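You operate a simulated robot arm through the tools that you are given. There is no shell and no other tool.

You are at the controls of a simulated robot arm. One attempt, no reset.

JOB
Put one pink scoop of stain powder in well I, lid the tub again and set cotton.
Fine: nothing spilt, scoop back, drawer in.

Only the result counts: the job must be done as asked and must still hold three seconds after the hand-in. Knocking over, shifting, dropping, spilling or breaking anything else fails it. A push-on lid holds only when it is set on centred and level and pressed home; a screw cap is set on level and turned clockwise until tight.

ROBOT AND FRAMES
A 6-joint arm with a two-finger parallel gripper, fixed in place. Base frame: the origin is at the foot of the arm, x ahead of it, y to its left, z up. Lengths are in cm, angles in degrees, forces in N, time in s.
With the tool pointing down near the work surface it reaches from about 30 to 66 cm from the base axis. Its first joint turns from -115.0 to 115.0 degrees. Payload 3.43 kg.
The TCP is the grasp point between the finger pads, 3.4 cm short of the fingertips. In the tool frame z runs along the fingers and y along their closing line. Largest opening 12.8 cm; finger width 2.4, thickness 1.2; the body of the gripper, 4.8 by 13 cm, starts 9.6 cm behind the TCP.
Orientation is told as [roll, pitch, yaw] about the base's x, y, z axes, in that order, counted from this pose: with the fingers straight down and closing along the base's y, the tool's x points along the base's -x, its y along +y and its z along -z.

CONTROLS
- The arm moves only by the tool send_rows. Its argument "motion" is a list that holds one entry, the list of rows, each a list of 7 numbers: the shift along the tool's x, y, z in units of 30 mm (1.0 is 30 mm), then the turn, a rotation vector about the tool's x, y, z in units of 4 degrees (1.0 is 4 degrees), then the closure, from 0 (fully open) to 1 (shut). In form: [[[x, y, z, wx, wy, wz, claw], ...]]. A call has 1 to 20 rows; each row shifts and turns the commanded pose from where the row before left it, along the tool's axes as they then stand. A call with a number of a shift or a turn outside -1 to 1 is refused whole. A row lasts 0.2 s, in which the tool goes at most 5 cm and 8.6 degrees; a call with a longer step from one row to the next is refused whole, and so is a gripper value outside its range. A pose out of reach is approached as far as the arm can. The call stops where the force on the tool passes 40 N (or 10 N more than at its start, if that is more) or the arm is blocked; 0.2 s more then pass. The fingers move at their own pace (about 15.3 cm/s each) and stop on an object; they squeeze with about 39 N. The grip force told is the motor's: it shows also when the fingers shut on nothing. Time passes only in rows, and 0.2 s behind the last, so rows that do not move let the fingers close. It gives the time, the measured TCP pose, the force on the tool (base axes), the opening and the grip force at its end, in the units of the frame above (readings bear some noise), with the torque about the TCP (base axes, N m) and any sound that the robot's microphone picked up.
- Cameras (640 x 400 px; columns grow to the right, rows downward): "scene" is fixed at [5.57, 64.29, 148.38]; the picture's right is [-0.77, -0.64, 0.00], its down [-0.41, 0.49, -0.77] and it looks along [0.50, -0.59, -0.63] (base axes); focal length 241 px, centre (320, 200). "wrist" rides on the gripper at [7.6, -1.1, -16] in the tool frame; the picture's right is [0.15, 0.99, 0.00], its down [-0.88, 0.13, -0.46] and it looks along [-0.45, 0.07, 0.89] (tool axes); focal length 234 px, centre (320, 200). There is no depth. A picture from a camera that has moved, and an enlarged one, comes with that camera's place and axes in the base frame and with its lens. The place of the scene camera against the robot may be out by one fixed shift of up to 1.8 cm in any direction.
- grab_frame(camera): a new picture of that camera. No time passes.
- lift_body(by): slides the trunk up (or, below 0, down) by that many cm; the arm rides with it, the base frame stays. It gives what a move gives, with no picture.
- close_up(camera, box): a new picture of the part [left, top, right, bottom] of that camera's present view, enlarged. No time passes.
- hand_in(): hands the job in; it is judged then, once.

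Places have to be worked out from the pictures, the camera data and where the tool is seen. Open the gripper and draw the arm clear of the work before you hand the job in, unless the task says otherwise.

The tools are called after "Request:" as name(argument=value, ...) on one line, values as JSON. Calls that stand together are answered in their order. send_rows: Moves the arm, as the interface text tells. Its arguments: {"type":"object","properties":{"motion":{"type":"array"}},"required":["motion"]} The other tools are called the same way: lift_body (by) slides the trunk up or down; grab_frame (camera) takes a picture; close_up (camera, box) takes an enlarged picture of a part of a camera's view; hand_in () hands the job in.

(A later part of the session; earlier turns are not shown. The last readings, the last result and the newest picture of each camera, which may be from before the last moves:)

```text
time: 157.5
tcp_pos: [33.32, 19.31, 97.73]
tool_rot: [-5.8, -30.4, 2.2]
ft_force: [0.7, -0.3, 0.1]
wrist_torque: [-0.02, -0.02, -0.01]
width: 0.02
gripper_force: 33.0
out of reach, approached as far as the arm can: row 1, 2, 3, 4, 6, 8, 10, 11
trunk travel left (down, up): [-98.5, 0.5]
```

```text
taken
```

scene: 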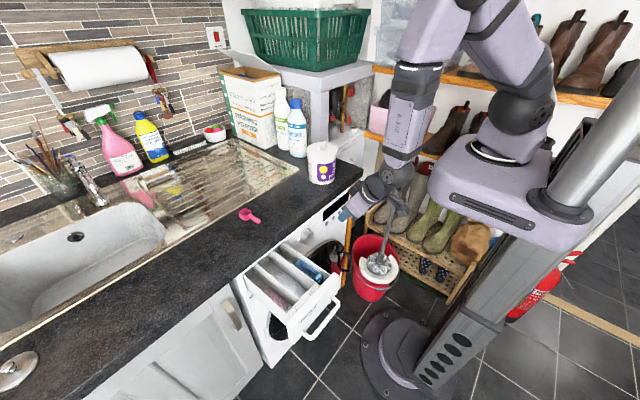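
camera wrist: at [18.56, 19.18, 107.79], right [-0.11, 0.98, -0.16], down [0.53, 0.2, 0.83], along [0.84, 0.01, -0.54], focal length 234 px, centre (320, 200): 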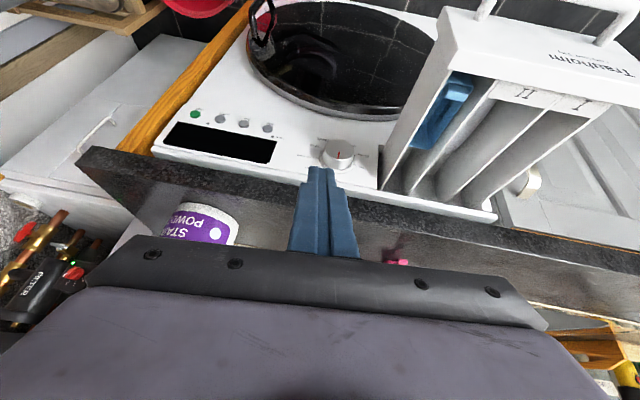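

The arm can't pitch further there (wrist too near the column at this height). I'll use this view to study the dial and labels before choosing a better pose.

Request:
close_up(camera="wrist", box=[290, 110, 400, 200])

Request:
close_up(camera="wrist", box=[150, 100, 400, 220])

```text
4.44 times, centred on (345, 155) of wrist
camera zoom: at [18.56, 19.18, 107.79], right [-0.11, 0.98, -0.16], down [0.53, 0.2, 0.83], along [0.84, 0.01, -0.54], focal length 1041 px, centre (209, 400)
```

zoom: 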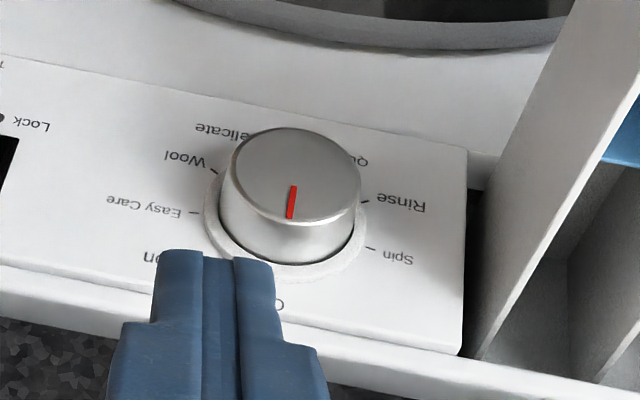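

```text
2.56 times, centred on (275, 160) of wrist
camera zoom: at [18.56, 19.18, 107.79], right [-0.11, 0.98, -0.16], down [0.53, 0.2, 0.83], along [0.84, 0.01, -0.54], focal length 600 px, centre (435, 302)
```

zoom: 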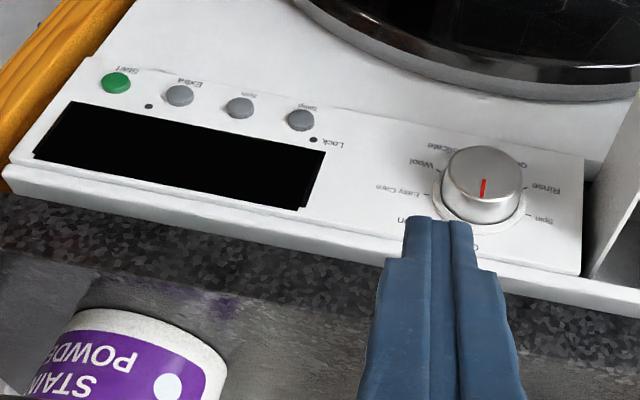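

Dial labels (upside down here) run Off – Cotton – Easy Care – Wool – Delicate – Quick – Rinse – Spin at 45° steps; the mark is at Off, so Cotton is 45° clockwise seen from the robot. The dial is near (49, 21, 76.7), under the worktop's overhang, so I need a horizontal tool down low. First back to vertical.

Request:
send_rows(motion=[[[0, 0, 0, -0.163, 0.953, 0.021, 1], [0, 0, 0, -0.163, 0.953, 0.021, 1], [0, 0, 0, -0.163, 0.953, 0.021, 1], [0, 0, 0, -0.163, 0.953, 0.021, 1], [0, 0, 0, -0.163, 0.953, 0.021, 1], [0, 0, 0, -0.163, 0.953, 0.021, 1], [0, 0, 0, -0.163, 0.953, 0.021, 1], [0, 0, 0, -0.163, 0.953, 0.021, 1], [-0.5, 0, 0, 0, 0, 0, 1], [-0.6, 0, 0.3, 0, 0, 0, 1], [-0.5, 0, 0.6, 0, 0, 0, 1]]])

Request:
grab_frame(camera="wrist")

```text
time: 159.9
tcp_pos: [38.62, 18.38, 95.77]
tool_rot: [-2.9, -8.0, 0.2]
ft_force: [0.7, 0.4, 0.1]
wrist_torque: [0.03, 0.03, 0.03]
width: 0.01
gripper_force: 33.2
out of reach, approached as far as the arm can: row 6, 8
trunk travel left (down, up): [-98.5, 0.5]
```

```text
taken
camera wrist: at [28.78, 17.92, 110.61], right [-0.14, 0.99, -0.07], down [0.81, 0.16, 0.57], along [0.57, 0.02, -0.82], focal length 234 px, centre (320, 200)
```

wrist: 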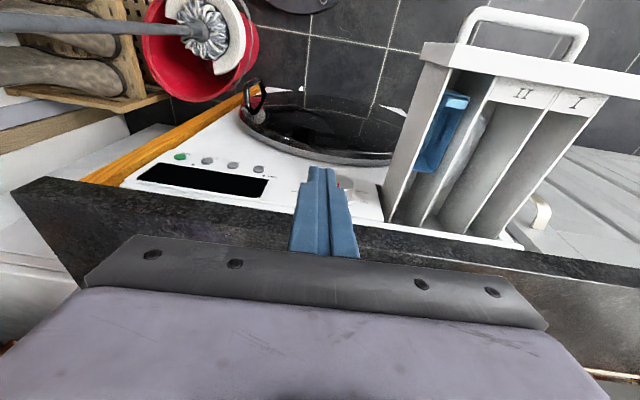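

Request:
send_rows(motion=[[[0, 0, 0, -0.36, 1, 0.025, 1], [0, 0, 0, -0.36, 1, 0.025, 1], [0, 0, 0.7, 0, 0, 0, 1], [0, 0, 0.9, 0, 0, 0, 1], [0, 0, 0.9, 0, 0, 0, 1], [0, 0, 0.9, 0, 0, 0, 1], [0, 0, 0.9, 0, 0, 0, 1], [0, 0, 0.9, 0, 0, 0, 1], [0, 0, 0.9, 0, 0, 0, 1], [0, 0, 0.9, 0, 0, 0, 1], [0, 0, 0.9, 0, 0, 0, 1]]])

Request:
grab_frame(camera="scene")

Request:
grab_frame(camera="wrist")

```text
time: 162.3
tcp_pos: [38.36, 18.3, 72.12]
tool_rot: [0.0, -0.1, -0.2]
ft_force: [0.8, -0.4, -0.2]
wrist_torque: [0.05, 0.02, -0.01]
width: 0.02
gripper_force: 33.2
trunk travel left (down, up): [-98.5, 0.5]
```

```text
taken
```

scene: 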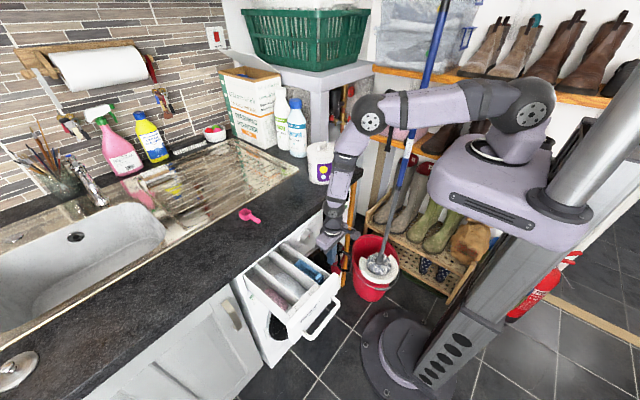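

```text
taken
camera wrist: at [30.83, 17.2, 88.01], right [-0.14, 0.99, 0.0], down [0.88, 0.13, 0.46], along [0.45, 0.07, -0.89], focal length 234 px, centre (320, 200)
```

wrist: 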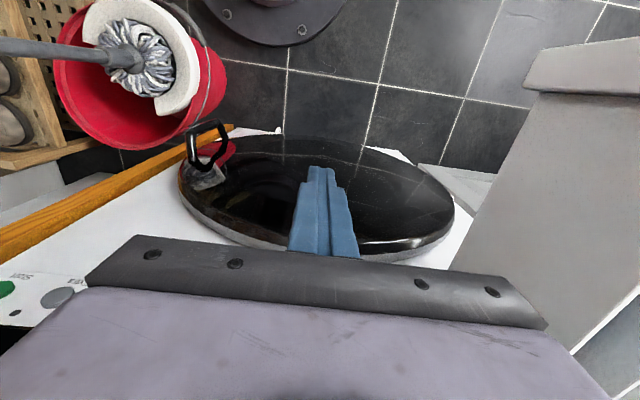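

Good pose. Now pitching the tool to horizontal here.

Request:
send_rows(motion=[[[0, 0, 0, 0, -1, 0, 1], [0, 0, 0, 0, -1, 0, 1], [0, 0, 0, 0, -1, 0, 1], [0, 0, 0, 0, -1, 0, 1], [0, 0, 0, 0, -1, 0, 1], [0, 0, 0, 0, -1, 0, 1], [0, 0, 0, 0, -1, 0, 1], [0, 0, 0, 0, -1, 0, 1], [0, 0, 0, 0, -1, 0, 1], [0, 0, 0, 0, -1, 0, 1], [0, 0, 0, 0, -1, 0, 1], [0, 0, 0, 0, -1, 0, 1]]])

Request:
grab_frame(camera="scene")

Request:
grab_frame(camera="wrist")

```text
time: 164.9
tcp_pos: [38.63, 17.92, 72.0]
tool_rot: [-0.1, -48.1, -0.3]
ft_force: [0.0, 0.2, 0.2]
wrist_torque: [-0.01, -0.02, 0.02]
width: 0.0
gripper_force: 33.3
out of reach, approached as far as the arm can: row 1, 2, 3
trunk travel left (down, up): [-98.5, 0.5]
```

```text
taken
```

scene: 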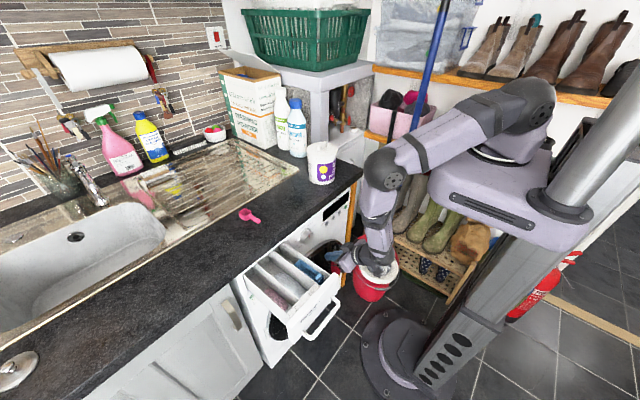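

```text
taken
camera wrist: at [21.63, 16.8, 77.09], right [-0.09, 0.99, -0.11], down [0.25, 0.13, 0.96], along [0.96, 0.06, -0.26], focal length 234 px, centre (320, 200)
```

wrist: 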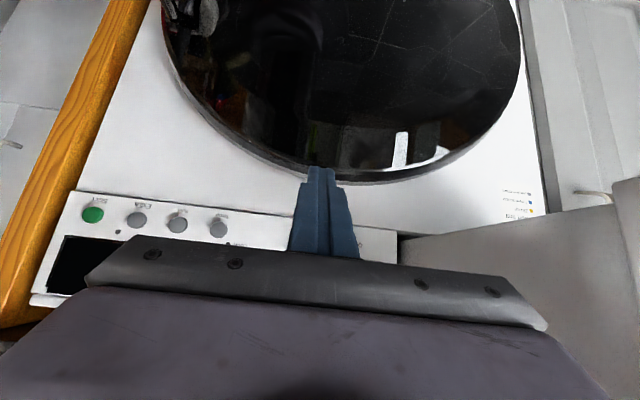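

Reached −48°. Continuing to −88° (tool nearly horizontal).

Request:
send_rows(motion=[[[0, 0, 0, 0, -1, 0, 1], [0, 0, 0, 0, -1, 0, 1], [0, 0, 0, 0, -1, 0, 1], [0, 0, 0, 0, -1, 0, 1], [0, 0, 0, 0, -1, 0, 1], [0, 0, 0, 0, -1, 0, 1], [0, 0, 0, 0, -1, 0, 1], [0, 0, 0, 0, -1, 0, 1], [0, 0, 0, 0, -1, 0, 1], [0, 0, 0, 0, -1, 0, 1], [0, 0, 0, 0, -0.48, 0, 1]]])

Request:
grab_frame(camera="scene")

Request:
grab_frame(camera="wrist")

```text
time: 166.3
tcp_pos: [41.95, 22.12, 76.04]
tool_rot: [15.4, -72.0, -16.9]
ft_force: [1.7, -22.5, 3.0]
wrist_torque: [0.83, 0.55, 2.97]
width: 0.0
gripper_force: 32.6
trunk travel left (down, up): [-98.5, 0.5]
stopped in row 6: the force on the tool passed its limit at 70 N (the readings are from after the stop); the commanded pose is now the measured one
```

```text
taken
```

scene: 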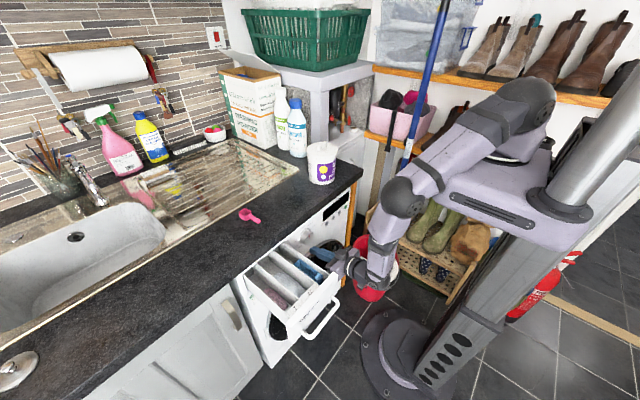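

```text
taken
camera wrist: at [24.39, 21.87, 73.47], right [0.0, 1.0, -0.06], down [-0.17, 0.06, 0.98], along [0.99, 0.01, 0.17], focal length 234 px, centre (320, 200)
```

wrist: 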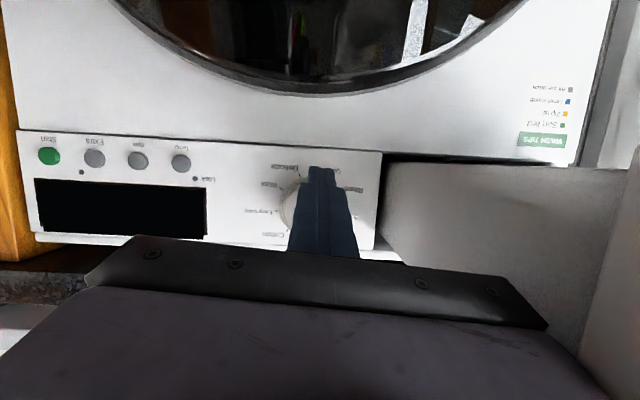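

The arm swung sideways near a wrist singularity and the gripper touched something (22 N towards −y, probably the drawer's side). Let me look closely before moving.

Request:
close_up(camera="scene", box=[240, 210, 420, 340])

Request:
close_up(camera="scene", box=[300, 230, 370, 290])

```text
3.08 times, centred on (330, 275) of scene
camera zoom: at [5.57, 64.29, 148.38], right [-0.77, -0.64, 0.0], down [-0.41, 0.49, -0.77], along [0.5, -0.59, -0.63], focal length 743 px, centre (289, -31)
```

zoom: 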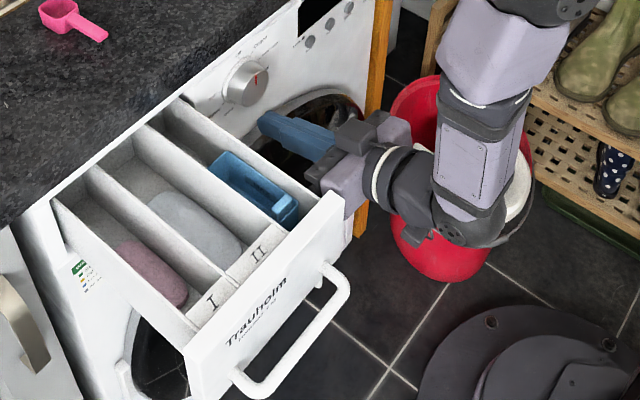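

```text
6.67 times, centred on (335, 260) of scene
camera zoom: at [5.57, 64.29, 148.38], right [-0.77, -0.64, 0.0], down [-0.41, 0.49, -0.77], along [0.5, -0.59, -0.63], focal length 1610 px, centre (220, -200)
```

zoom: 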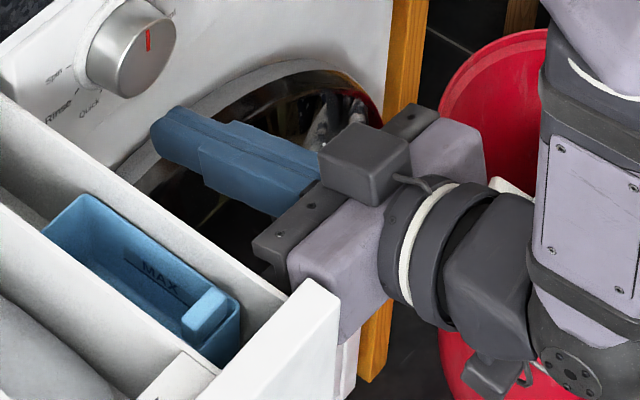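

The drawer, powder and dial look undisturbed; the gripper's side is just against the drawer's right end. I'll ease it away in −y in small steps.

Request:
send_rows(motion=[[[-0.02, -0.2, 0, 0, 0, 0, 1], [-0.03, -0.3, 0, 0, 0, 0, 1], [-0.03, -0.33, 0, 0, 0, 0, 1], [-0.03, -0.33, 0, 0, 0, 0, 1]]])

Request:
close_up(camera="scene", box=[240, 210, 420, 340])

Request:
grab_frame(camera="wrist")

```text
time: 167.3
tcp_pos: [41.84, 18.92, 76.1]
tool_rot: [15.4, -71.9, -16.6]
ft_force: [0.7, 0.8, -0.2]
wrist_torque: [-0.02, -0.01, 0.04]
width: 0.0
gripper_force: 32.8
trunk travel left (down, up): [-98.5, 0.5]
```

```text
3.08 times, centred on (330, 275) of scene
camera zoom: at [5.57, 64.29, 148.38], right [-0.77, -0.64, 0.0], down [-0.41, 0.49, -0.77], along [0.5, -0.59, -0.63], focal length 743 px, centre (289, -31)
```

zoom: 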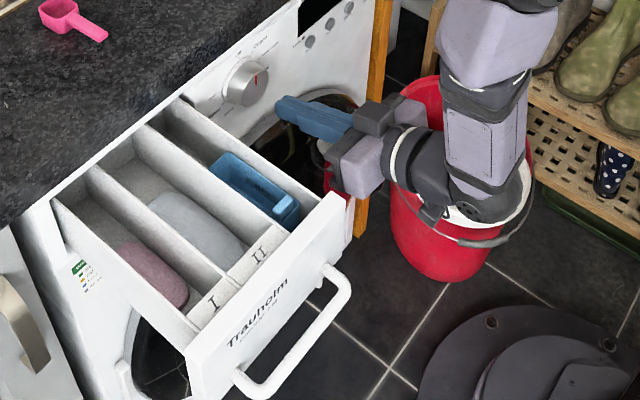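

```text
taken
camera wrist: at [24.35, 18.58, 73.52], right [-0.01, 1.0, -0.06], down [-0.17, 0.06, 0.98], along [0.99, 0.02, 0.17], focal length 234 px, centre (320, 200)
```

wrist: 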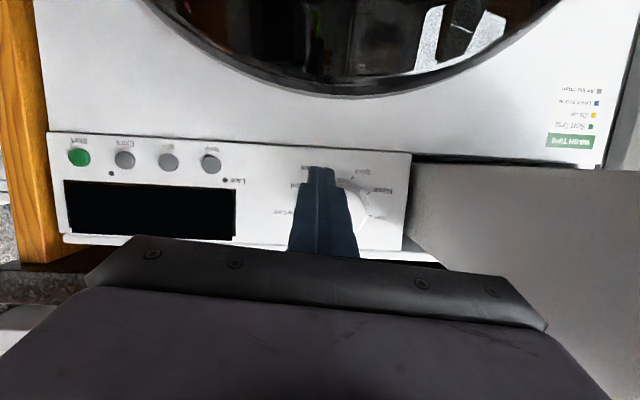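

Free again, and the tool now faces the panel nearly horizontally. I'll zoom in on the dial from here.

Request:
close_up(camera="wrist", box=[260, 140, 430, 260])

Request:
close_up(camera="scene", box=[280, 220, 370, 280])

```text
3.33 times, centred on (345, 200) of wrist
camera zoom: at [24.35, 18.58, 73.52], right [-0.01, 1.0, -0.06], down [-0.17, 0.06, 0.98], along [0.99, 0.02, 0.17], focal length 781 px, centre (237, 200)
```

zoom: 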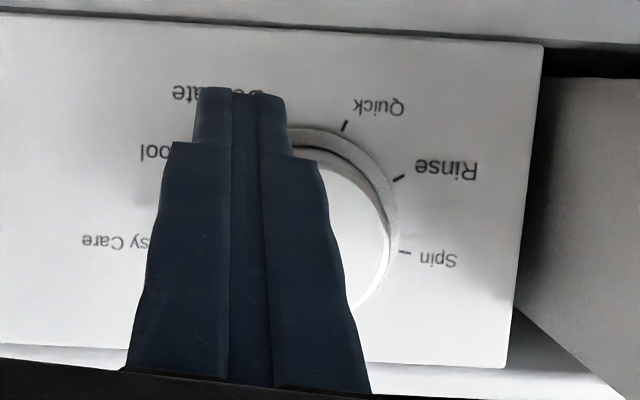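

```text
6.67 times, centred on (325, 250) of scene
camera zoom: at [5.57, 64.29, 148.38], right [-0.77, -0.64, 0.0], down [-0.41, 0.49, -0.77], along [0.5, -0.59, -0.63], focal length 1610 px, centre (287, -133)
```

zoom: 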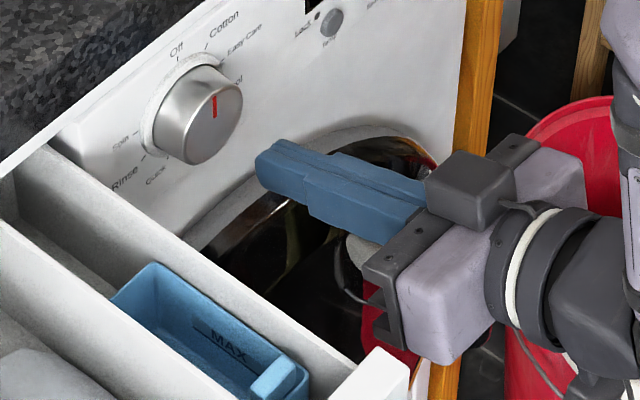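

Tick spacing works out to 40° (Off at the top, Cotton 40° clockwise), dial axis near y≈21.3, z≈78.5, panel at x≈49.6. I'll straighten the tool to horizontal in small 2° steps, watching that the arm tracks properly.

Request:
send_rows(motion=[[[0, 0, -0.1, -0.04, -0.47, -0.137, 1], [0, 0, -0.1, -0.04, -0.47, -0.137, 1], [0, 0, 0, -0.04, -0.47, -0.137, 1], [0, 0, 0, 0, 0, 0, 1]]])

```text
time: 168.1
tcp_pos: [43.36, 20.87, 78.53]
tool_rot: [29.6, -76.9, -32.2]
ft_force: [-18.0, -6.4, -4.6]
wrist_torque: [-0.02, 0.09, -0.1]
width: 0.01
gripper_force: 32.9
trunk travel left (down, up): [-98.5, 0.5]
stopped in row 4: the force on the tool passed its limit at 51 N (the readings are from after the stop); the commanded pose is now the measured one
```

The arm drifted again and a fingertip touched the dial — pointing straight along +x this close to the column is a wrist singularity. I'll back off and use a ~45° down-tilted tool instead. First, straight back along the tool axis.

Request:
send_rows(motion=[[[0, 0, -0.2, 0, 0, 0, 1], [0, 0, -0.3, 0, 0, 0, 1], [0, 0, -0.4, 0, 0, 0, 1], [0, 0, -0.4, 0, 0, 0, 1], [0, 0, 0, 0, 0, 0, 1]]])

Request:
close_up(camera="scene", box=[280, 210, 400, 300])

Request:
close_up(camera="wrist", box=[230, 120, 430, 260])

```text
time: 169.3
tcp_pos: [39.81, 20.96, 79.2]
tool_rot: [29.4, -77.0, -31.9]
ft_force: [-0.5, 0.1, -0.2]
wrist_torque: [-0.01, 0.01, 0.01]
width: 0.01
gripper_force: 33.2
trunk travel left (down, up): [-98.5, 0.5]
```

```text
4.44 times, centred on (340, 255) of scene
camera zoom: at [5.57, 64.29, 148.38], right [-0.77, -0.64, 0.0], down [-0.41, 0.49, -0.77], along [0.5, -0.59, -0.63], focal length 1073 px, centre (231, -44)
```

zoom: 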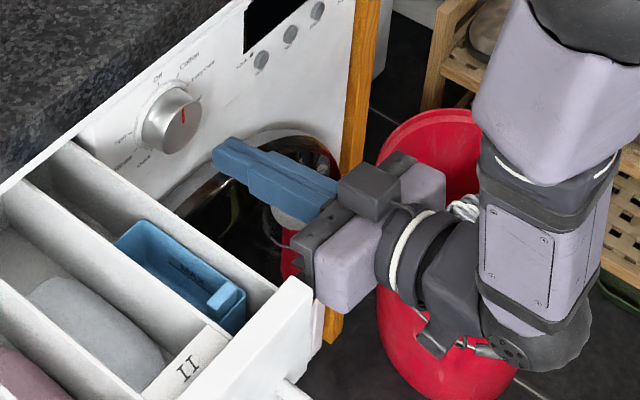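

```text
2.86 times, centred on (330, 190) of wrist
camera zoom: at [22.58, 21.31, 74.87], right [0.03, 1.0, -0.03], down [-0.27, 0.04, 0.96], along [0.96, -0.02, 0.27], focal length 669 px, centre (291, 229)
```

zoom: 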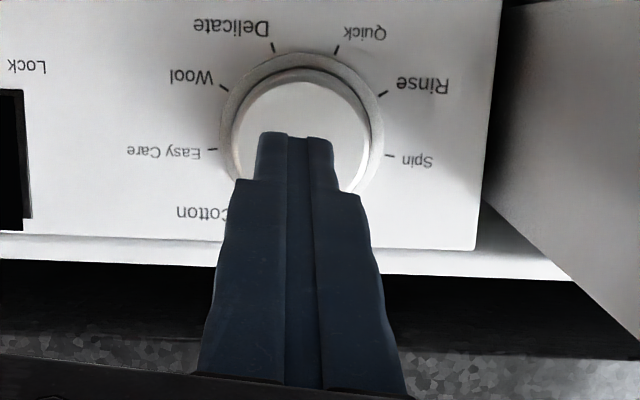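

Clear frontal view: the ring centre is at about (y 21.1, z 78.55) and the ticks are confirmed at 40° steps. Now increasing the down-tilt slowly (1.2° per row) to get away from the singular pose.

Request:
send_rows(motion=[[[0, 0, 0, 0, 0.3, 0, 1], [0, 0, 0, 0, 0.3, 0, 1], [0, 0, 0, 0, 0.3, 0, 1], [0, 0, 0, 0, 0.3, 0, 1], [0, 0, 0, 0, 0.3, 0, 1], [0, 0, 0, 0, 0.3, 0, 1], [0, 0, 0, 0, 0, 0, 1]]])

```text
time: 170.9
tcp_pos: [39.71, 21.12, 79.28]
tool_rot: [19.3, -70.3, -21.3]
ft_force: [-0.2, -0.6, -0.5]
wrist_torque: [0.02, -0.04, -0.03]
width: 0.0
gripper_force: 33.0
trunk travel left (down, up): [-98.5, 0.5]
```

Tracking well now. Continuing to about 45° of down-tilt.

Request:
send_rows(motion=[[[0, 0, 0, 0, 0.5, 0, 1], [0, 0, 0, 0, 0.5, 0, 1], [0, 0, 0, 0, 0.5, 0, 1], [0, 0, 0, 0, 0.5, 0, 1], [0, 0, 0, 0, 0.5, 0, 1], [0, 0, 0, 0, 0.5, 0, 1], [0, 0, 0, 0, 0.5, 0, 1], [0, 0, 0, 0, 0.5, 0, 1], [0, 0, 0, 0, 0.5, 0, 1], [0, 0, 0, 0, 0.5, 0, 1], [0, 0, 0, 0, 0.5, 0, 1], [0, 0, 0, 0, 0.5, 0, 1], [0, 0, 0, 0, 0.5, 0, 1], [0, 0, 0, 0, 0, 0, 1]]])

Request:
grab_frame(camera="scene")

Request:
grab_frame(camera="wrist")

```text
time: 173.9
tcp_pos: [39.79, 21.01, 79.15]
tool_rot: [9.0, -45.0, -9.5]
ft_force: [0.7, 0.0, -0.1]
wrist_torque: [-0.04, -0.03, 0.01]
width: 0.02
gripper_force: 32.9
trunk travel left (down, up): [-98.5, 0.5]
```

```text
taken
```

scene: 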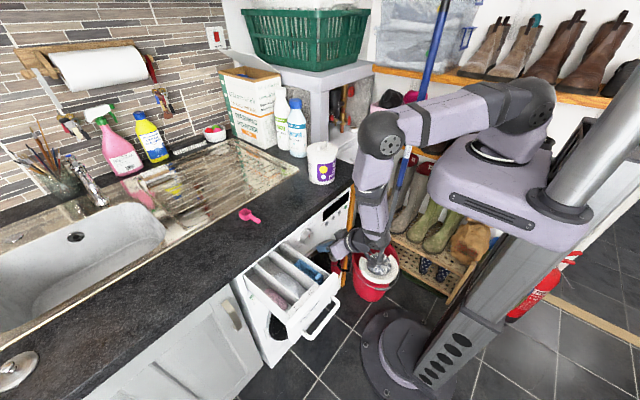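

```text
taken
camera wrist: at [22.98, 20.22, 84.84], right [-0.05, 1.0, 0.01], down [0.3, 0.01, 0.96], along [0.95, 0.05, -0.3], focal length 234 px, centre (320, 200)
```

wrist: 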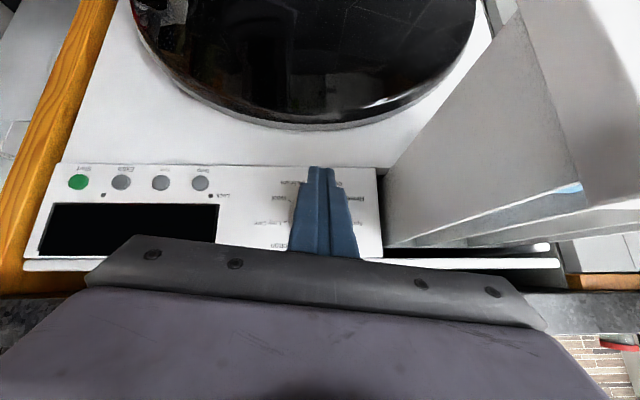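

Good pose (pitch −45). I'll straighten the small twist, then raise and travel over the drawer to a spot in front of it, keeping well above its top (z 83).

Request:
send_rows(motion=[[[0, 0, 0, 0.285, 0.065, -0.835, 1], [0, 0, 0, 0.285, 0.065, -0.835, 1], [-0.35, 0, -0.35, 0, 0, 0, 1], [-0.35, 0, -0.35, 0, 0, 0, 1], [-0.35, 0, -0.35, 0, 0, 0, 1], [-0.35, 0, -0.35, 0, 0, 0, 1], [-0.35, 0, -0.35, 0, 0, 0, 1]]])

Request:
grab_frame(camera="scene")

```text
time: 175.5
tcp_pos: [39.85, 21.04, 86.44]
tool_rot: [0.0, -45.0, 0.0]
ft_force: [-0.1, 0.1, 0.8]
wrist_torque: [-0.01, -0.01, 0.0]
width: 0.0
gripper_force: 33.2
trunk travel left (down, up): [-98.5, 0.5]
```

```text
taken
```

scene: 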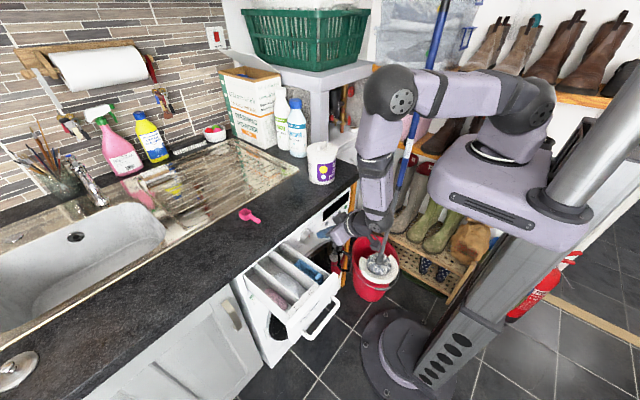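

Request:
send_rows(motion=[[[-0.125, 0.667, -0.488, 0, 0, 0, 1], [-0.125, 0.667, -0.488, 0, 0, 0, 1], [-0.125, 0.667, -0.488, 0, 0, 0, 1], [-0.125, 0.667, -0.488, 0, 0, 0, 1], [-0.125, 0.667, -0.488, 0, 0, 0, 1], [0.47, 0.667, -0.47, 0, 0, 0, 1], [0.47, 0.667, -0.47, 0, 0, 0, 1], [0.47, 0.667, -0.47, 0, 0, 0, 1], [0.47, 0.667, -0.47, 0, 0, 0, 1]]])

Request:
grab_frame(camera="scene")

Request:
grab_frame(camera="wrist")

```text
time: 177.5
tcp_pos: [27.85, 39.03, 92.86]
tool_rot: [0.0, -45.1, -0.2]
ft_force: [-0.4, 0.2, 0.4]
wrist_torque: [0.0, 0.0, 0.02]
width: 0.0
gripper_force: 33.0
trunk travel left (down, up): [-98.5, 0.5]
```

```text
taken
```

scene: 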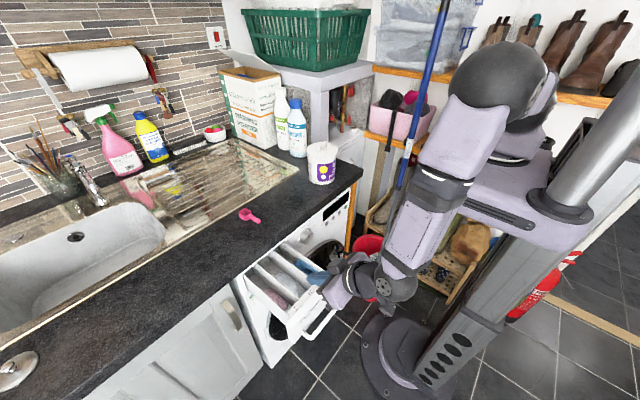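

```text
taken
camera wrist: at [11.19, 37.8, 98.76], right [-0.1, 0.99, -0.1], down [0.3, 0.13, 0.95], along [0.95, 0.06, -0.31], focal length 234 px, centre (320, 200)
```

wrist: 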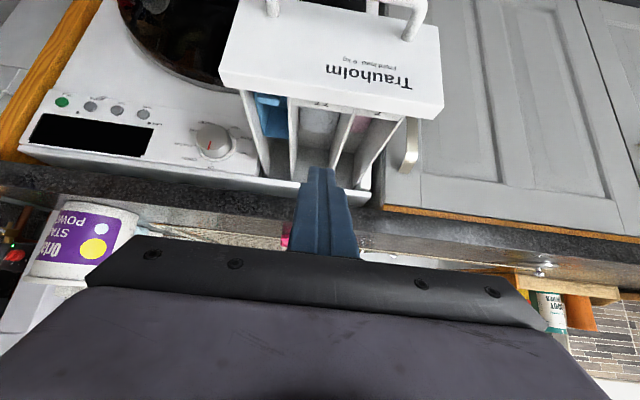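

Tracking is good. Moving back to x≈20.5 and lowering in front of the drawer face, above its handle.

Request:
send_rows(motion=[[[0.6, 0, -0.6, 0, 0, 0, 1], [0.6, 0, -0.6, 0, 0, 0, 1], [0.55, 0, -0.55, 0, 0, 0, 1], [0.5, 0, 0.5, 0, 0, 0, 1], [0.5, 0, 0.5, 0, 0, 0, 1], [0.5, 0, 0.5, 0, 0, 0, 1], [0.5, 0, 0.5, 0, 0, 0, 1], [0.4, 0, 0.4, 0, 0, 0, 1]]])

Request:
close_up(camera="scene", box=[230, 220, 390, 350])

Request:
grab_frame(camera="wrist")

```text
time: 179.3
tcp_pos: [20.47, 39.01, 82.74]
tool_rot: [-0.2, -45.0, -0.1]
ft_force: [-0.2, -0.9, -0.1]
wrist_torque: [-0.05, 0.02, 0.04]
width: 0.0
gripper_force: 32.8
trunk travel left (down, up): [-98.5, 0.5]
```

```text
3.08 times, centred on (310, 285) of scene
camera zoom: at [5.57, 64.29, 148.38], right [-0.77, -0.64, 0.0], down [-0.41, 0.49, -0.77], along [0.5, -0.59, -0.63], focal length 743 px, centre (351, -62)
```

zoom: 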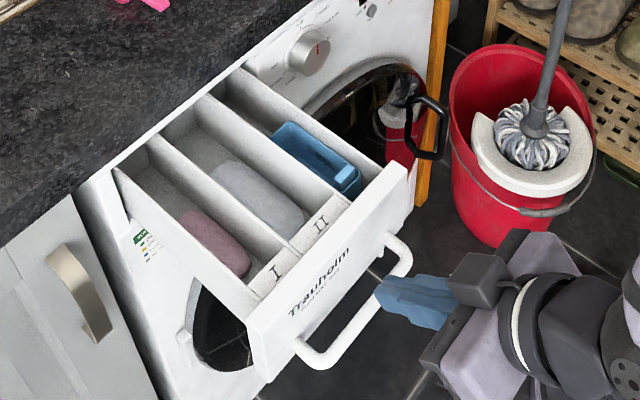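

```text
taken
camera wrist: at [3.81, 37.87, 88.71], right [-0.1, 0.99, -0.1], down [0.3, 0.13, 0.95], along [0.95, 0.07, -0.31], focal length 234 px, centre (320, 200)
```

wrist: 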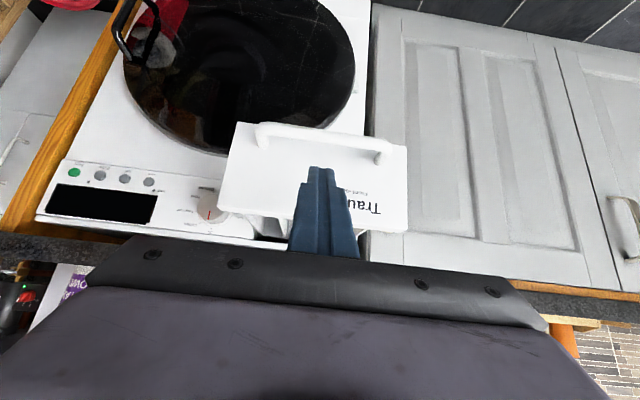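

In position in front of the drawer face. Approaching until contact, then pushing it in slowly and steadily.

Request:
send_rows(motion=[[[-0.236, 0, 0.236, 0, 0, 0, 1], [-0.236, 0, 0.236, 0, 0, 0, 1], [-0.177, 0, 0.177, 0, 0, 0, 1], [-0.177, 0, 0.177, 0, 0, 0, 1], [-0.177, 0, 0.177, 0, 0, 0, 1], [-0.177, 0, 0.177, 0, 0, 0, 1], [-0.177, 0, 0.177, 0, 0, 0, 1], [-0.177, 0, 0.177, 0, 0, 0, 1]]])

Request:
close_up(camera="scene", box=[230, 220, 390, 350])

```text
time: 181.1
tcp_pos: [27.05, 39.04, 82.85]
tool_rot: [0.2, -45.1, 0.0]
ft_force: [-0.5, -0.3, -0.2]
wrist_torque: [-0.02, 0.06, 0.06]
width: 0.0
gripper_force: 33.5
trunk travel left (down, up): [-98.5, 0.5]
```

```text
3.08 times, centred on (310, 285) of scene
camera zoom: at [5.57, 64.29, 148.38], right [-0.77, -0.64, 0.0], down [-0.41, 0.49, -0.77], along [0.5, -0.59, -0.63], focal length 743 px, centre (351, -62)
```

zoom: 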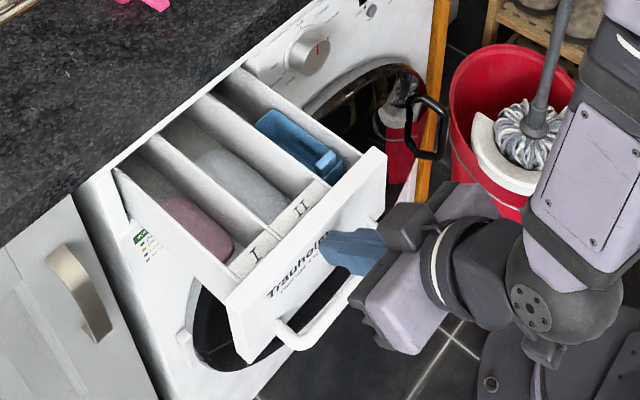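

The drawer slides freely. Continuing to push at the same gentle pace.

Request:
send_rows(motion=[[[-0.2, 0, 0.2, 0, 0, 0, 1], [-0.2, 0, 0.2, 0, 0, 0, 1], [-0.2, 0, 0.2, 0, 0, 0, 1], [-0.2, 0, 0.2, 0, 0, 0, 1], [-0.2, 0, 0.2, 0, 0, 0, 1], [-0.2, 0, 0.2, 0, 0, 0, 1], [-0.2, 0, 0.2, 0, 0, 0, 1], [-0.2, 0, 0.2, 0, 0, 0, 1], [-0.2, 0, 0.2, 0, 0, 0, 1], [-0.2, 0, 0.2, 0, 0, 0, 1]]])

Request:
close_up(camera="scene", box=[230, 210, 390, 340])

Request:
grab_frame(camera="wrist")

```text
time: 183.3
tcp_pos: [35.42, 38.89, 82.81]
tool_rot: [-0.1, -44.9, -0.1]
ft_force: [-1.6, 0.3, 0.4]
wrist_torque: [0.04, 0.04, 0.03]
width: 0.0
gripper_force: 33.7
trunk travel left (down, up): [-98.5, 0.5]
```

```text
3.08 times, centred on (310, 275) of scene
camera zoom: at [5.57, 64.29, 148.38], right [-0.77, -0.64, 0.0], down [-0.41, 0.49, -0.77], along [0.5, -0.59, -0.63], focal length 743 px, centre (351, -31)
```

zoom: 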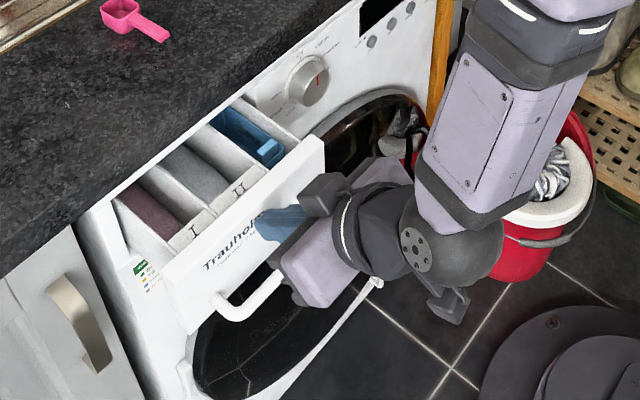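

```text
taken
camera wrist: at [18.83, 37.88, 88.92], right [-0.1, 0.99, -0.1], down [0.3, 0.13, 0.95], along [0.95, 0.07, -0.31], focal length 234 px, centre (320, 200)
```

wrist: 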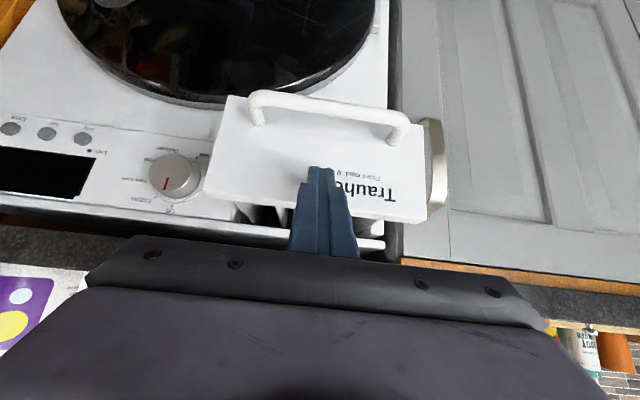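

Drawer about two thirds in. Continuing, with smaller steps near the end.

Request:
send_rows(motion=[[[-0.2, 0, 0.2, 0, 0, 0, 1], [-0.2, 0, 0.2, 0, 0, 0, 1], [-0.2, 0, 0.2, 0, 0, 0, 1], [-0.2, 0, 0.2, 0, 0, 0, 1], [-0.2, 0, 0.2, 0, 0, 0, 1], [-0.2, 0, 0.2, 0, 0, 0, 1]]])

Request:
close_up(camera="scene", box=[230, 210, 390, 340])

Request:
grab_frame(camera="wrist")

```text
time: 184.7
tcp_pos: [40.69, 39.1, 82.94]
tool_rot: [0.0, -45.0, -0.1]
ft_force: [-0.4, -0.7, 0.1]
wrist_torque: [0.01, 0.02, -0.01]
width: 0.0
gripper_force: 33.0
trunk travel left (down, up): [-98.5, 0.5]
```

```text
3.08 times, centred on (310, 275) of scene
camera zoom: at [5.57, 64.29, 148.38], right [-0.77, -0.64, 0.0], down [-0.41, 0.49, -0.77], along [0.5, -0.59, -0.63], focal length 743 px, centre (351, -31)
```

zoom: 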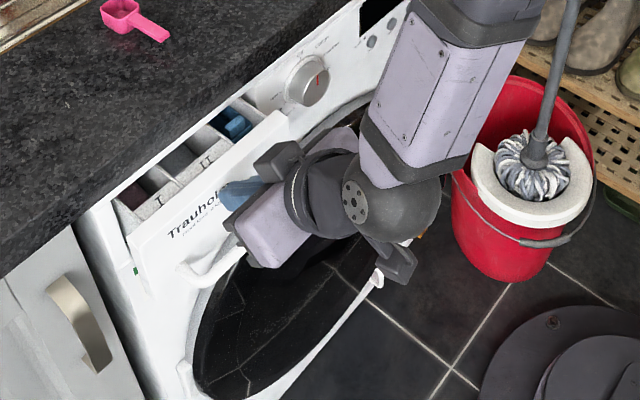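

```text
taken
camera wrist: at [23.97, 37.92, 88.84], right [-0.1, 0.99, -0.1], down [0.3, 0.13, 0.95], along [0.95, 0.07, -0.31], focal length 234 px, centre (320, 200)
```

wrist: 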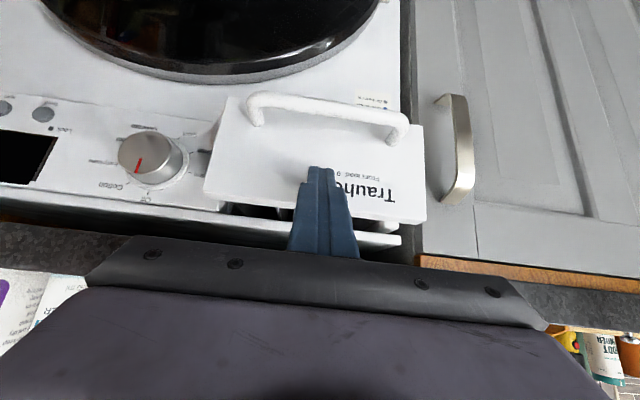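

Request:
send_rows(motion=[[[-0.17, 0, 0.17, 0, 0, 0, 1], [-0.17, 0, 0.17, 0, 0, 0, 1], [-0.15, 0, 0.15, 0, 0, 0, 1], [-0.12, 0, 0.12, 0, 0, 0, 1]]])

Request:
close_up(camera="scene", box=[230, 210, 390, 340])

Request:
close_up(camera="wrist", box=[100, 80, 440, 260])

```text
time: 185.7
tcp_pos: [43.11, 39.08, 82.87]
tool_rot: [0.0, -45.0, 0.0]
ft_force: [1.1, 0.2, -0.3]
wrist_torque: [-0.02, -0.03, 0.03]
width: 0.01
gripper_force: 32.9
trunk travel left (down, up): [-98.5, 0.5]
```

```text
3.08 times, centred on (310, 275) of scene
camera zoom: at [5.57, 64.29, 148.38], right [-0.77, -0.64, 0.0], down [-0.41, 0.49, -0.77], along [0.5, -0.59, -0.63], focal length 743 px, centre (351, -31)
```

zoom: 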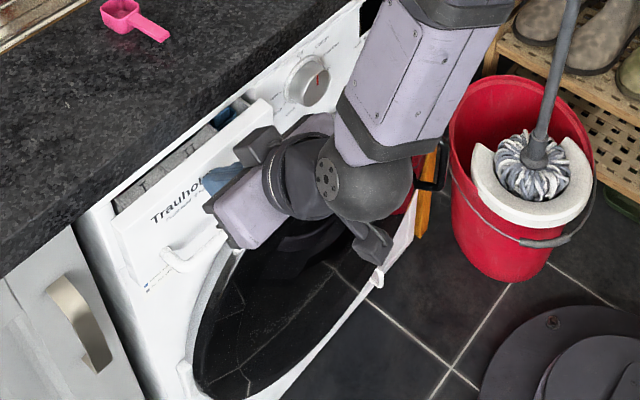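

```text
1.88 times, centred on (270, 170) of wrist
camera zoom: at [26.5, 37.92, 88.88], right [-0.1, 0.99, -0.1], down [0.3, 0.13, 0.94], along [0.95, 0.07, -0.31], focal length 441 px, centre (414, 256)
```

zoom: 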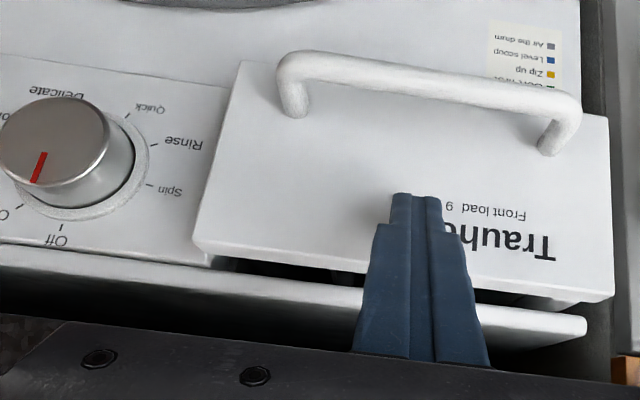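

The drawer has a couple of centimetres left. Continuing with care for the end stop.

Request:
send_rows(motion=[[[-0.12, 0, 0.12, 0, 0, 0, 1], [-0.12, 0, 0.12, 0, 0, 0, 1], [-0.12, 0, 0.12, 0, 0, 0, 1], [-0.1, 0, 0.1, 0, 0, 0, 1], [-0.1, 0, 0.1, 0, 0, 0, 1]]])

Request:
close_up(camera="wrist", box=[100, 80, 440, 260])

Request:
close_up(camera="scene", box=[230, 210, 350, 310])

```text
time: 186.9
tcp_pos: [45.59, 39.1, 82.94]
tool_rot: [0.0, -45.1, -0.1]
ft_force: [-0.1, -0.3, -0.7]
wrist_torque: [0.02, 0.04, -0.01]
width: 0.0
gripper_force: 32.9
trunk travel left (down, up): [-98.5, 0.5]
```

```text
1.88 times, centred on (270, 170) of wrist
camera zoom: at [28.92, 37.92, 88.9], right [-0.1, 0.99, -0.1], down [0.3, 0.13, 0.95], along [0.95, 0.07, -0.31], focal length 441 px, centre (414, 256)
```

zoom: 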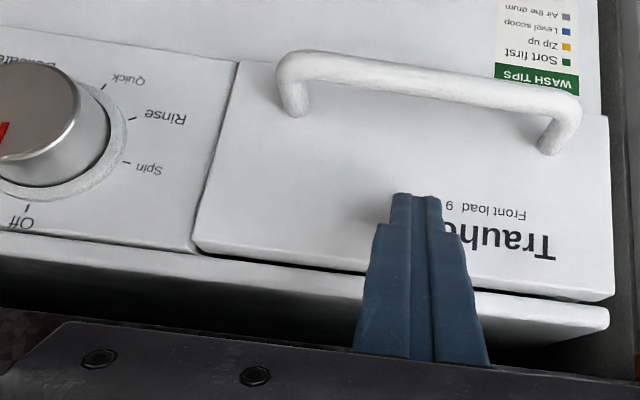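

```text
4.00 times, centred on (290, 260) of scene
camera zoom: at [5.57, 64.29, 148.38], right [-0.77, -0.64, 0.0], down [-0.41, 0.49, -0.77], along [0.5, -0.59, -0.63], focal length 966 px, centre (440, -40)
```

zoom: 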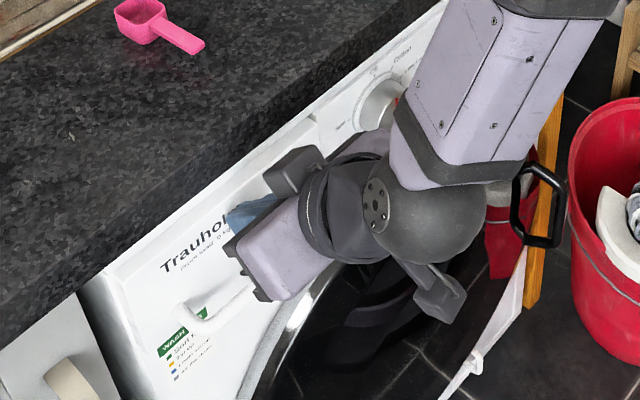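

Request:
send_rows(motion=[[[-0.08, 0, 0.08, 0, 0, 0, 1], [-0.08, 0, 0.08, 0, 0, 0, 1], [-0.08, 0, 0.08, 0, 0, 0, 1]]])

Request:
close_up(camera="wrist", box=[100, 80, 440, 260])

```text
time: 187.7
tcp_pos: [46.35, 38.98, 82.94]
tool_rot: [0.0, -45.1, 0.0]
ft_force: [-6.9, 1.0, 1.1]
wrist_torque: [-0.05, 0.05, 0.01]
width: 0.02
gripper_force: 33.2
trunk travel left (down, up): [-98.5, 0.5]
```

```text
1.88 times, centred on (270, 170) of wrist
camera zoom: at [29.72, 37.85, 88.91], right [-0.1, 0.99, -0.1], down [0.3, 0.13, 0.94], along [0.95, 0.07, -0.31], focal length 441 px, centre (414, 256)
```

zoom: 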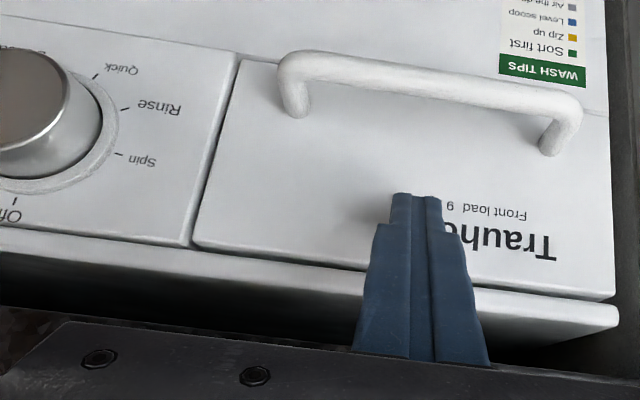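

Resistance (−7 N) and the face is flush with the fascia. One more small push to confirm the end stop.

Request:
send_rows(motion=[[[-0.05, 0, 0.05, 0, 0, 0, 1], [-0.04, 0, 0.04, 0, 0, 0, 1], [0, 0, 0, 0, 0, 0, 1]]])

Request:
close_up(camera="wrist", box=[100, 80, 440, 260])

```text
time: 188.5
tcp_pos: [46.38, 39.01, 82.96]
tool_rot: [0.0, -44.8, 0.2]
ft_force: [-32.9, -1.9, 1.1]
wrist_torque: [-0.03, 0.46, -0.07]
width: 0.01
gripper_force: 32.7
trunk travel left (down, up): [-98.5, 0.5]
```

```text
1.88 times, centred on (270, 170) of wrist
camera zoom: at [29.76, 37.84, 88.95], right [-0.1, 0.99, -0.1], down [0.3, 0.13, 0.94], along [0.95, 0.07, -0.31], focal length 441 px, centre (414, 256)
```

zoom: 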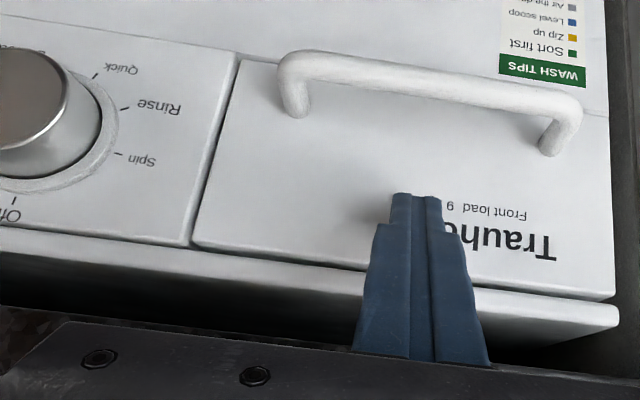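

The drawer is hard against its stop, flush with the panel (x 49.6). Backing straight off and then moving across to face the dial.

Request:
send_rows(motion=[[[0.1, 0, -0.1, 0, 0, 0, 1], [0.3, 0, -0.3, 0, 0, 0, 1], [0.5, 0, -0.5, 0, 0, 0, 1], [0.5, 0, -0.5, 0, 0, 0, 1], [0.3, 0, -0.3, 0, 0, 0, 1], [0, -0.8, 0, 0, 0, 0, 1], [0, -0.9, 0, 0, 0, 0, 1], [0, -0.9, 0, 0, 0, 0, 1], [0, -0.9, 0, 0, 0, 0, 1], [0, -0.9, 0, 0, 0, 0, 1], [0, -0.9, 0, 0, 0, 0, 1]]])

Request:
grab_frame(camera="wrist")

Request:
close_up(camera="scene", box=[230, 210, 390, 310])

```text
time: 190.9
tcp_pos: [39.7, 22.98, 82.94]
tool_rot: [0.2, -45.0, -0.2]
ft_force: [-0.3, -0.5, -0.3]
wrist_torque: [0.0, 0.0, -0.01]
width: 0.0
gripper_force: 33.1
trunk travel left (down, up): [-98.5, 0.5]
```

```text
taken
camera wrist: at [23.0, 21.83, 88.85], right [-0.1, 0.99, -0.1], down [0.3, 0.13, 0.95], along [0.95, 0.07, -0.31], focal length 234 px, centre (320, 200)
```

wrist: 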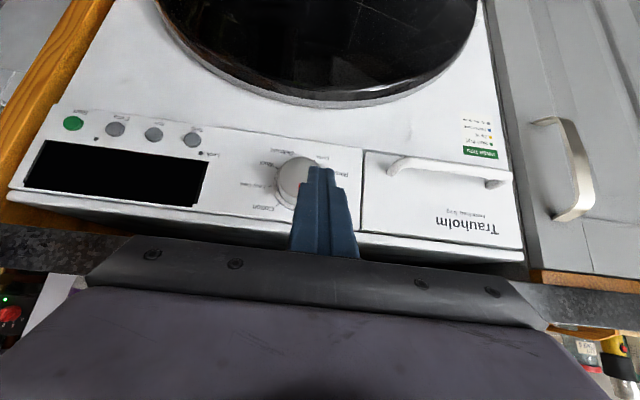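

```text
4.00 times, centred on (310, 260) of scene
camera zoom: at [5.57, 64.29, 148.38], right [-0.77, -0.64, 0.0], down [-0.41, 0.49, -0.77], along [0.5, -0.59, -0.63], focal length 966 px, centre (360, -40)
```

zoom: 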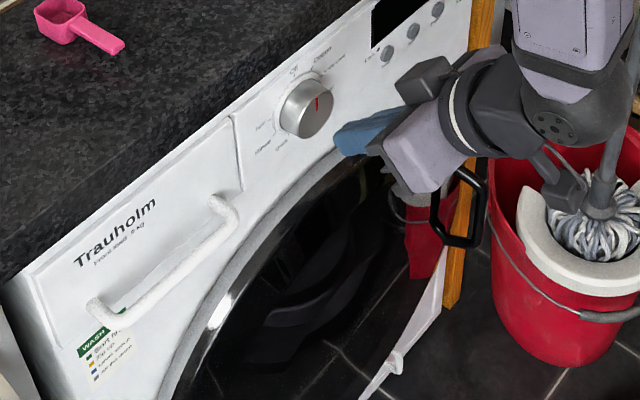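

Drawer closed. Now a close look at the dial's mark from both cameras.

Request:
close_up(camera="scene", box=[290, 215, 350, 260])

Request:
close_up(camera="wrist", box=[230, 130, 370, 230])

```text
8.89 times, centred on (320, 238) of scene
camera zoom: at [5.57, 64.29, 148.38], right [-0.77, -0.64, 0.0], down [-0.41, 0.49, -0.77], along [0.5, -0.59, -0.63], focal length 2146 px, centre (320, -133)
```

zoom: 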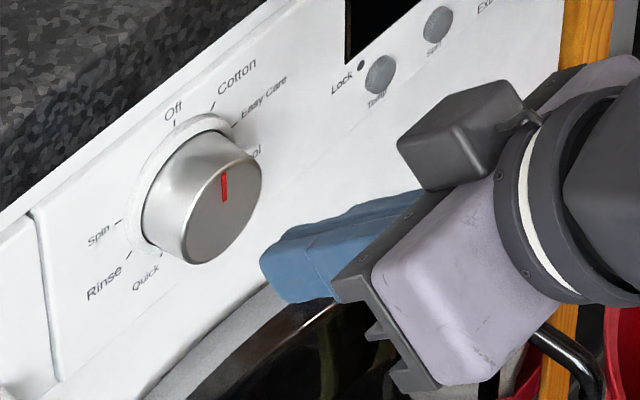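

```text
4.00 times, centred on (300, 180) of wrist
camera zoom: at [23.0, 21.83, 88.85], right [-0.1, 0.99, -0.1], down [0.3, 0.13, 0.95], along [0.95, 0.07, -0.31], focal length 937 px, centre (400, 280)
```

zoom: 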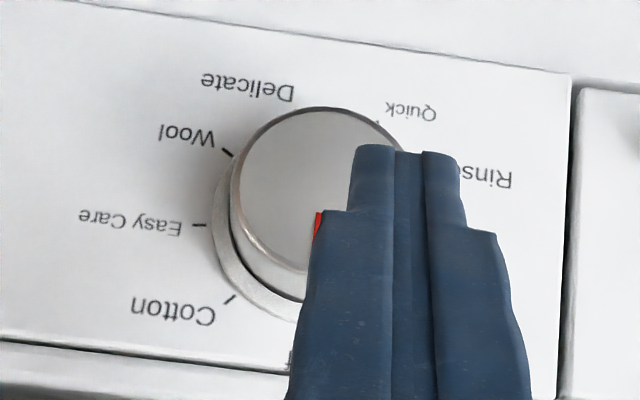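

Request:
close_up(camera="scene", box=[298, 225, 322, 249])

Request:
send_rows(motion=[[[0, -0.6, 0, 0, 0, 0, 1], [0, -0.9, 0, 0, 0, 0, 1], [0, -0.9, 0, 0, 0, 0, 1]]])

Request:
close_up(camera="wrist", box=[290, 110, 450, 230])

```text
16.00 times, centred on (310, 237) of scene
camera zoom: at [5.57, 64.29, 148.38], right [-0.77, -0.64, 0.0], down [-0.41, 0.49, -0.77], along [0.5, -0.59, -0.63], focal length 3863 px, centre (480, -392)
```

zoom: 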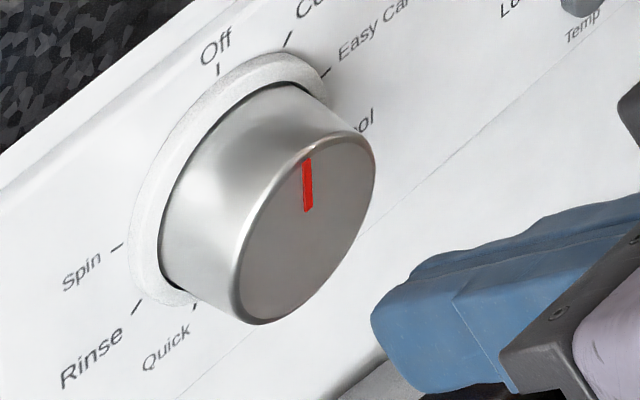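

```text
time: 191.7
tcp_pos: [39.92, 15.83, 82.9]
tool_rot: [0.2, -45.0, -0.2]
ft_force: [0.2, -0.4, 0.1]
wrist_torque: [-0.01, -0.01, -0.01]
width: 0.0
gripper_force: 33.6
trunk travel left (down, up): [-98.5, 0.5]
```

```text
3.33 times, centred on (370, 170) of wrist
camera zoom: at [23.23, 14.74, 88.94], right [-0.1, 0.99, -0.1], down [0.3, 0.13, 0.95], along [0.95, 0.07, -0.31], focal length 781 px, centre (153, 300)
```

zoom: 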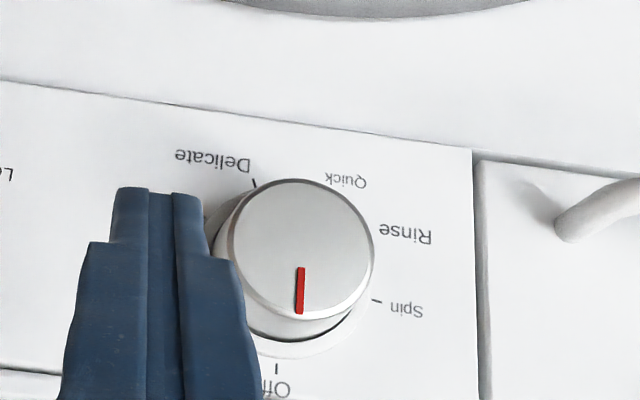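

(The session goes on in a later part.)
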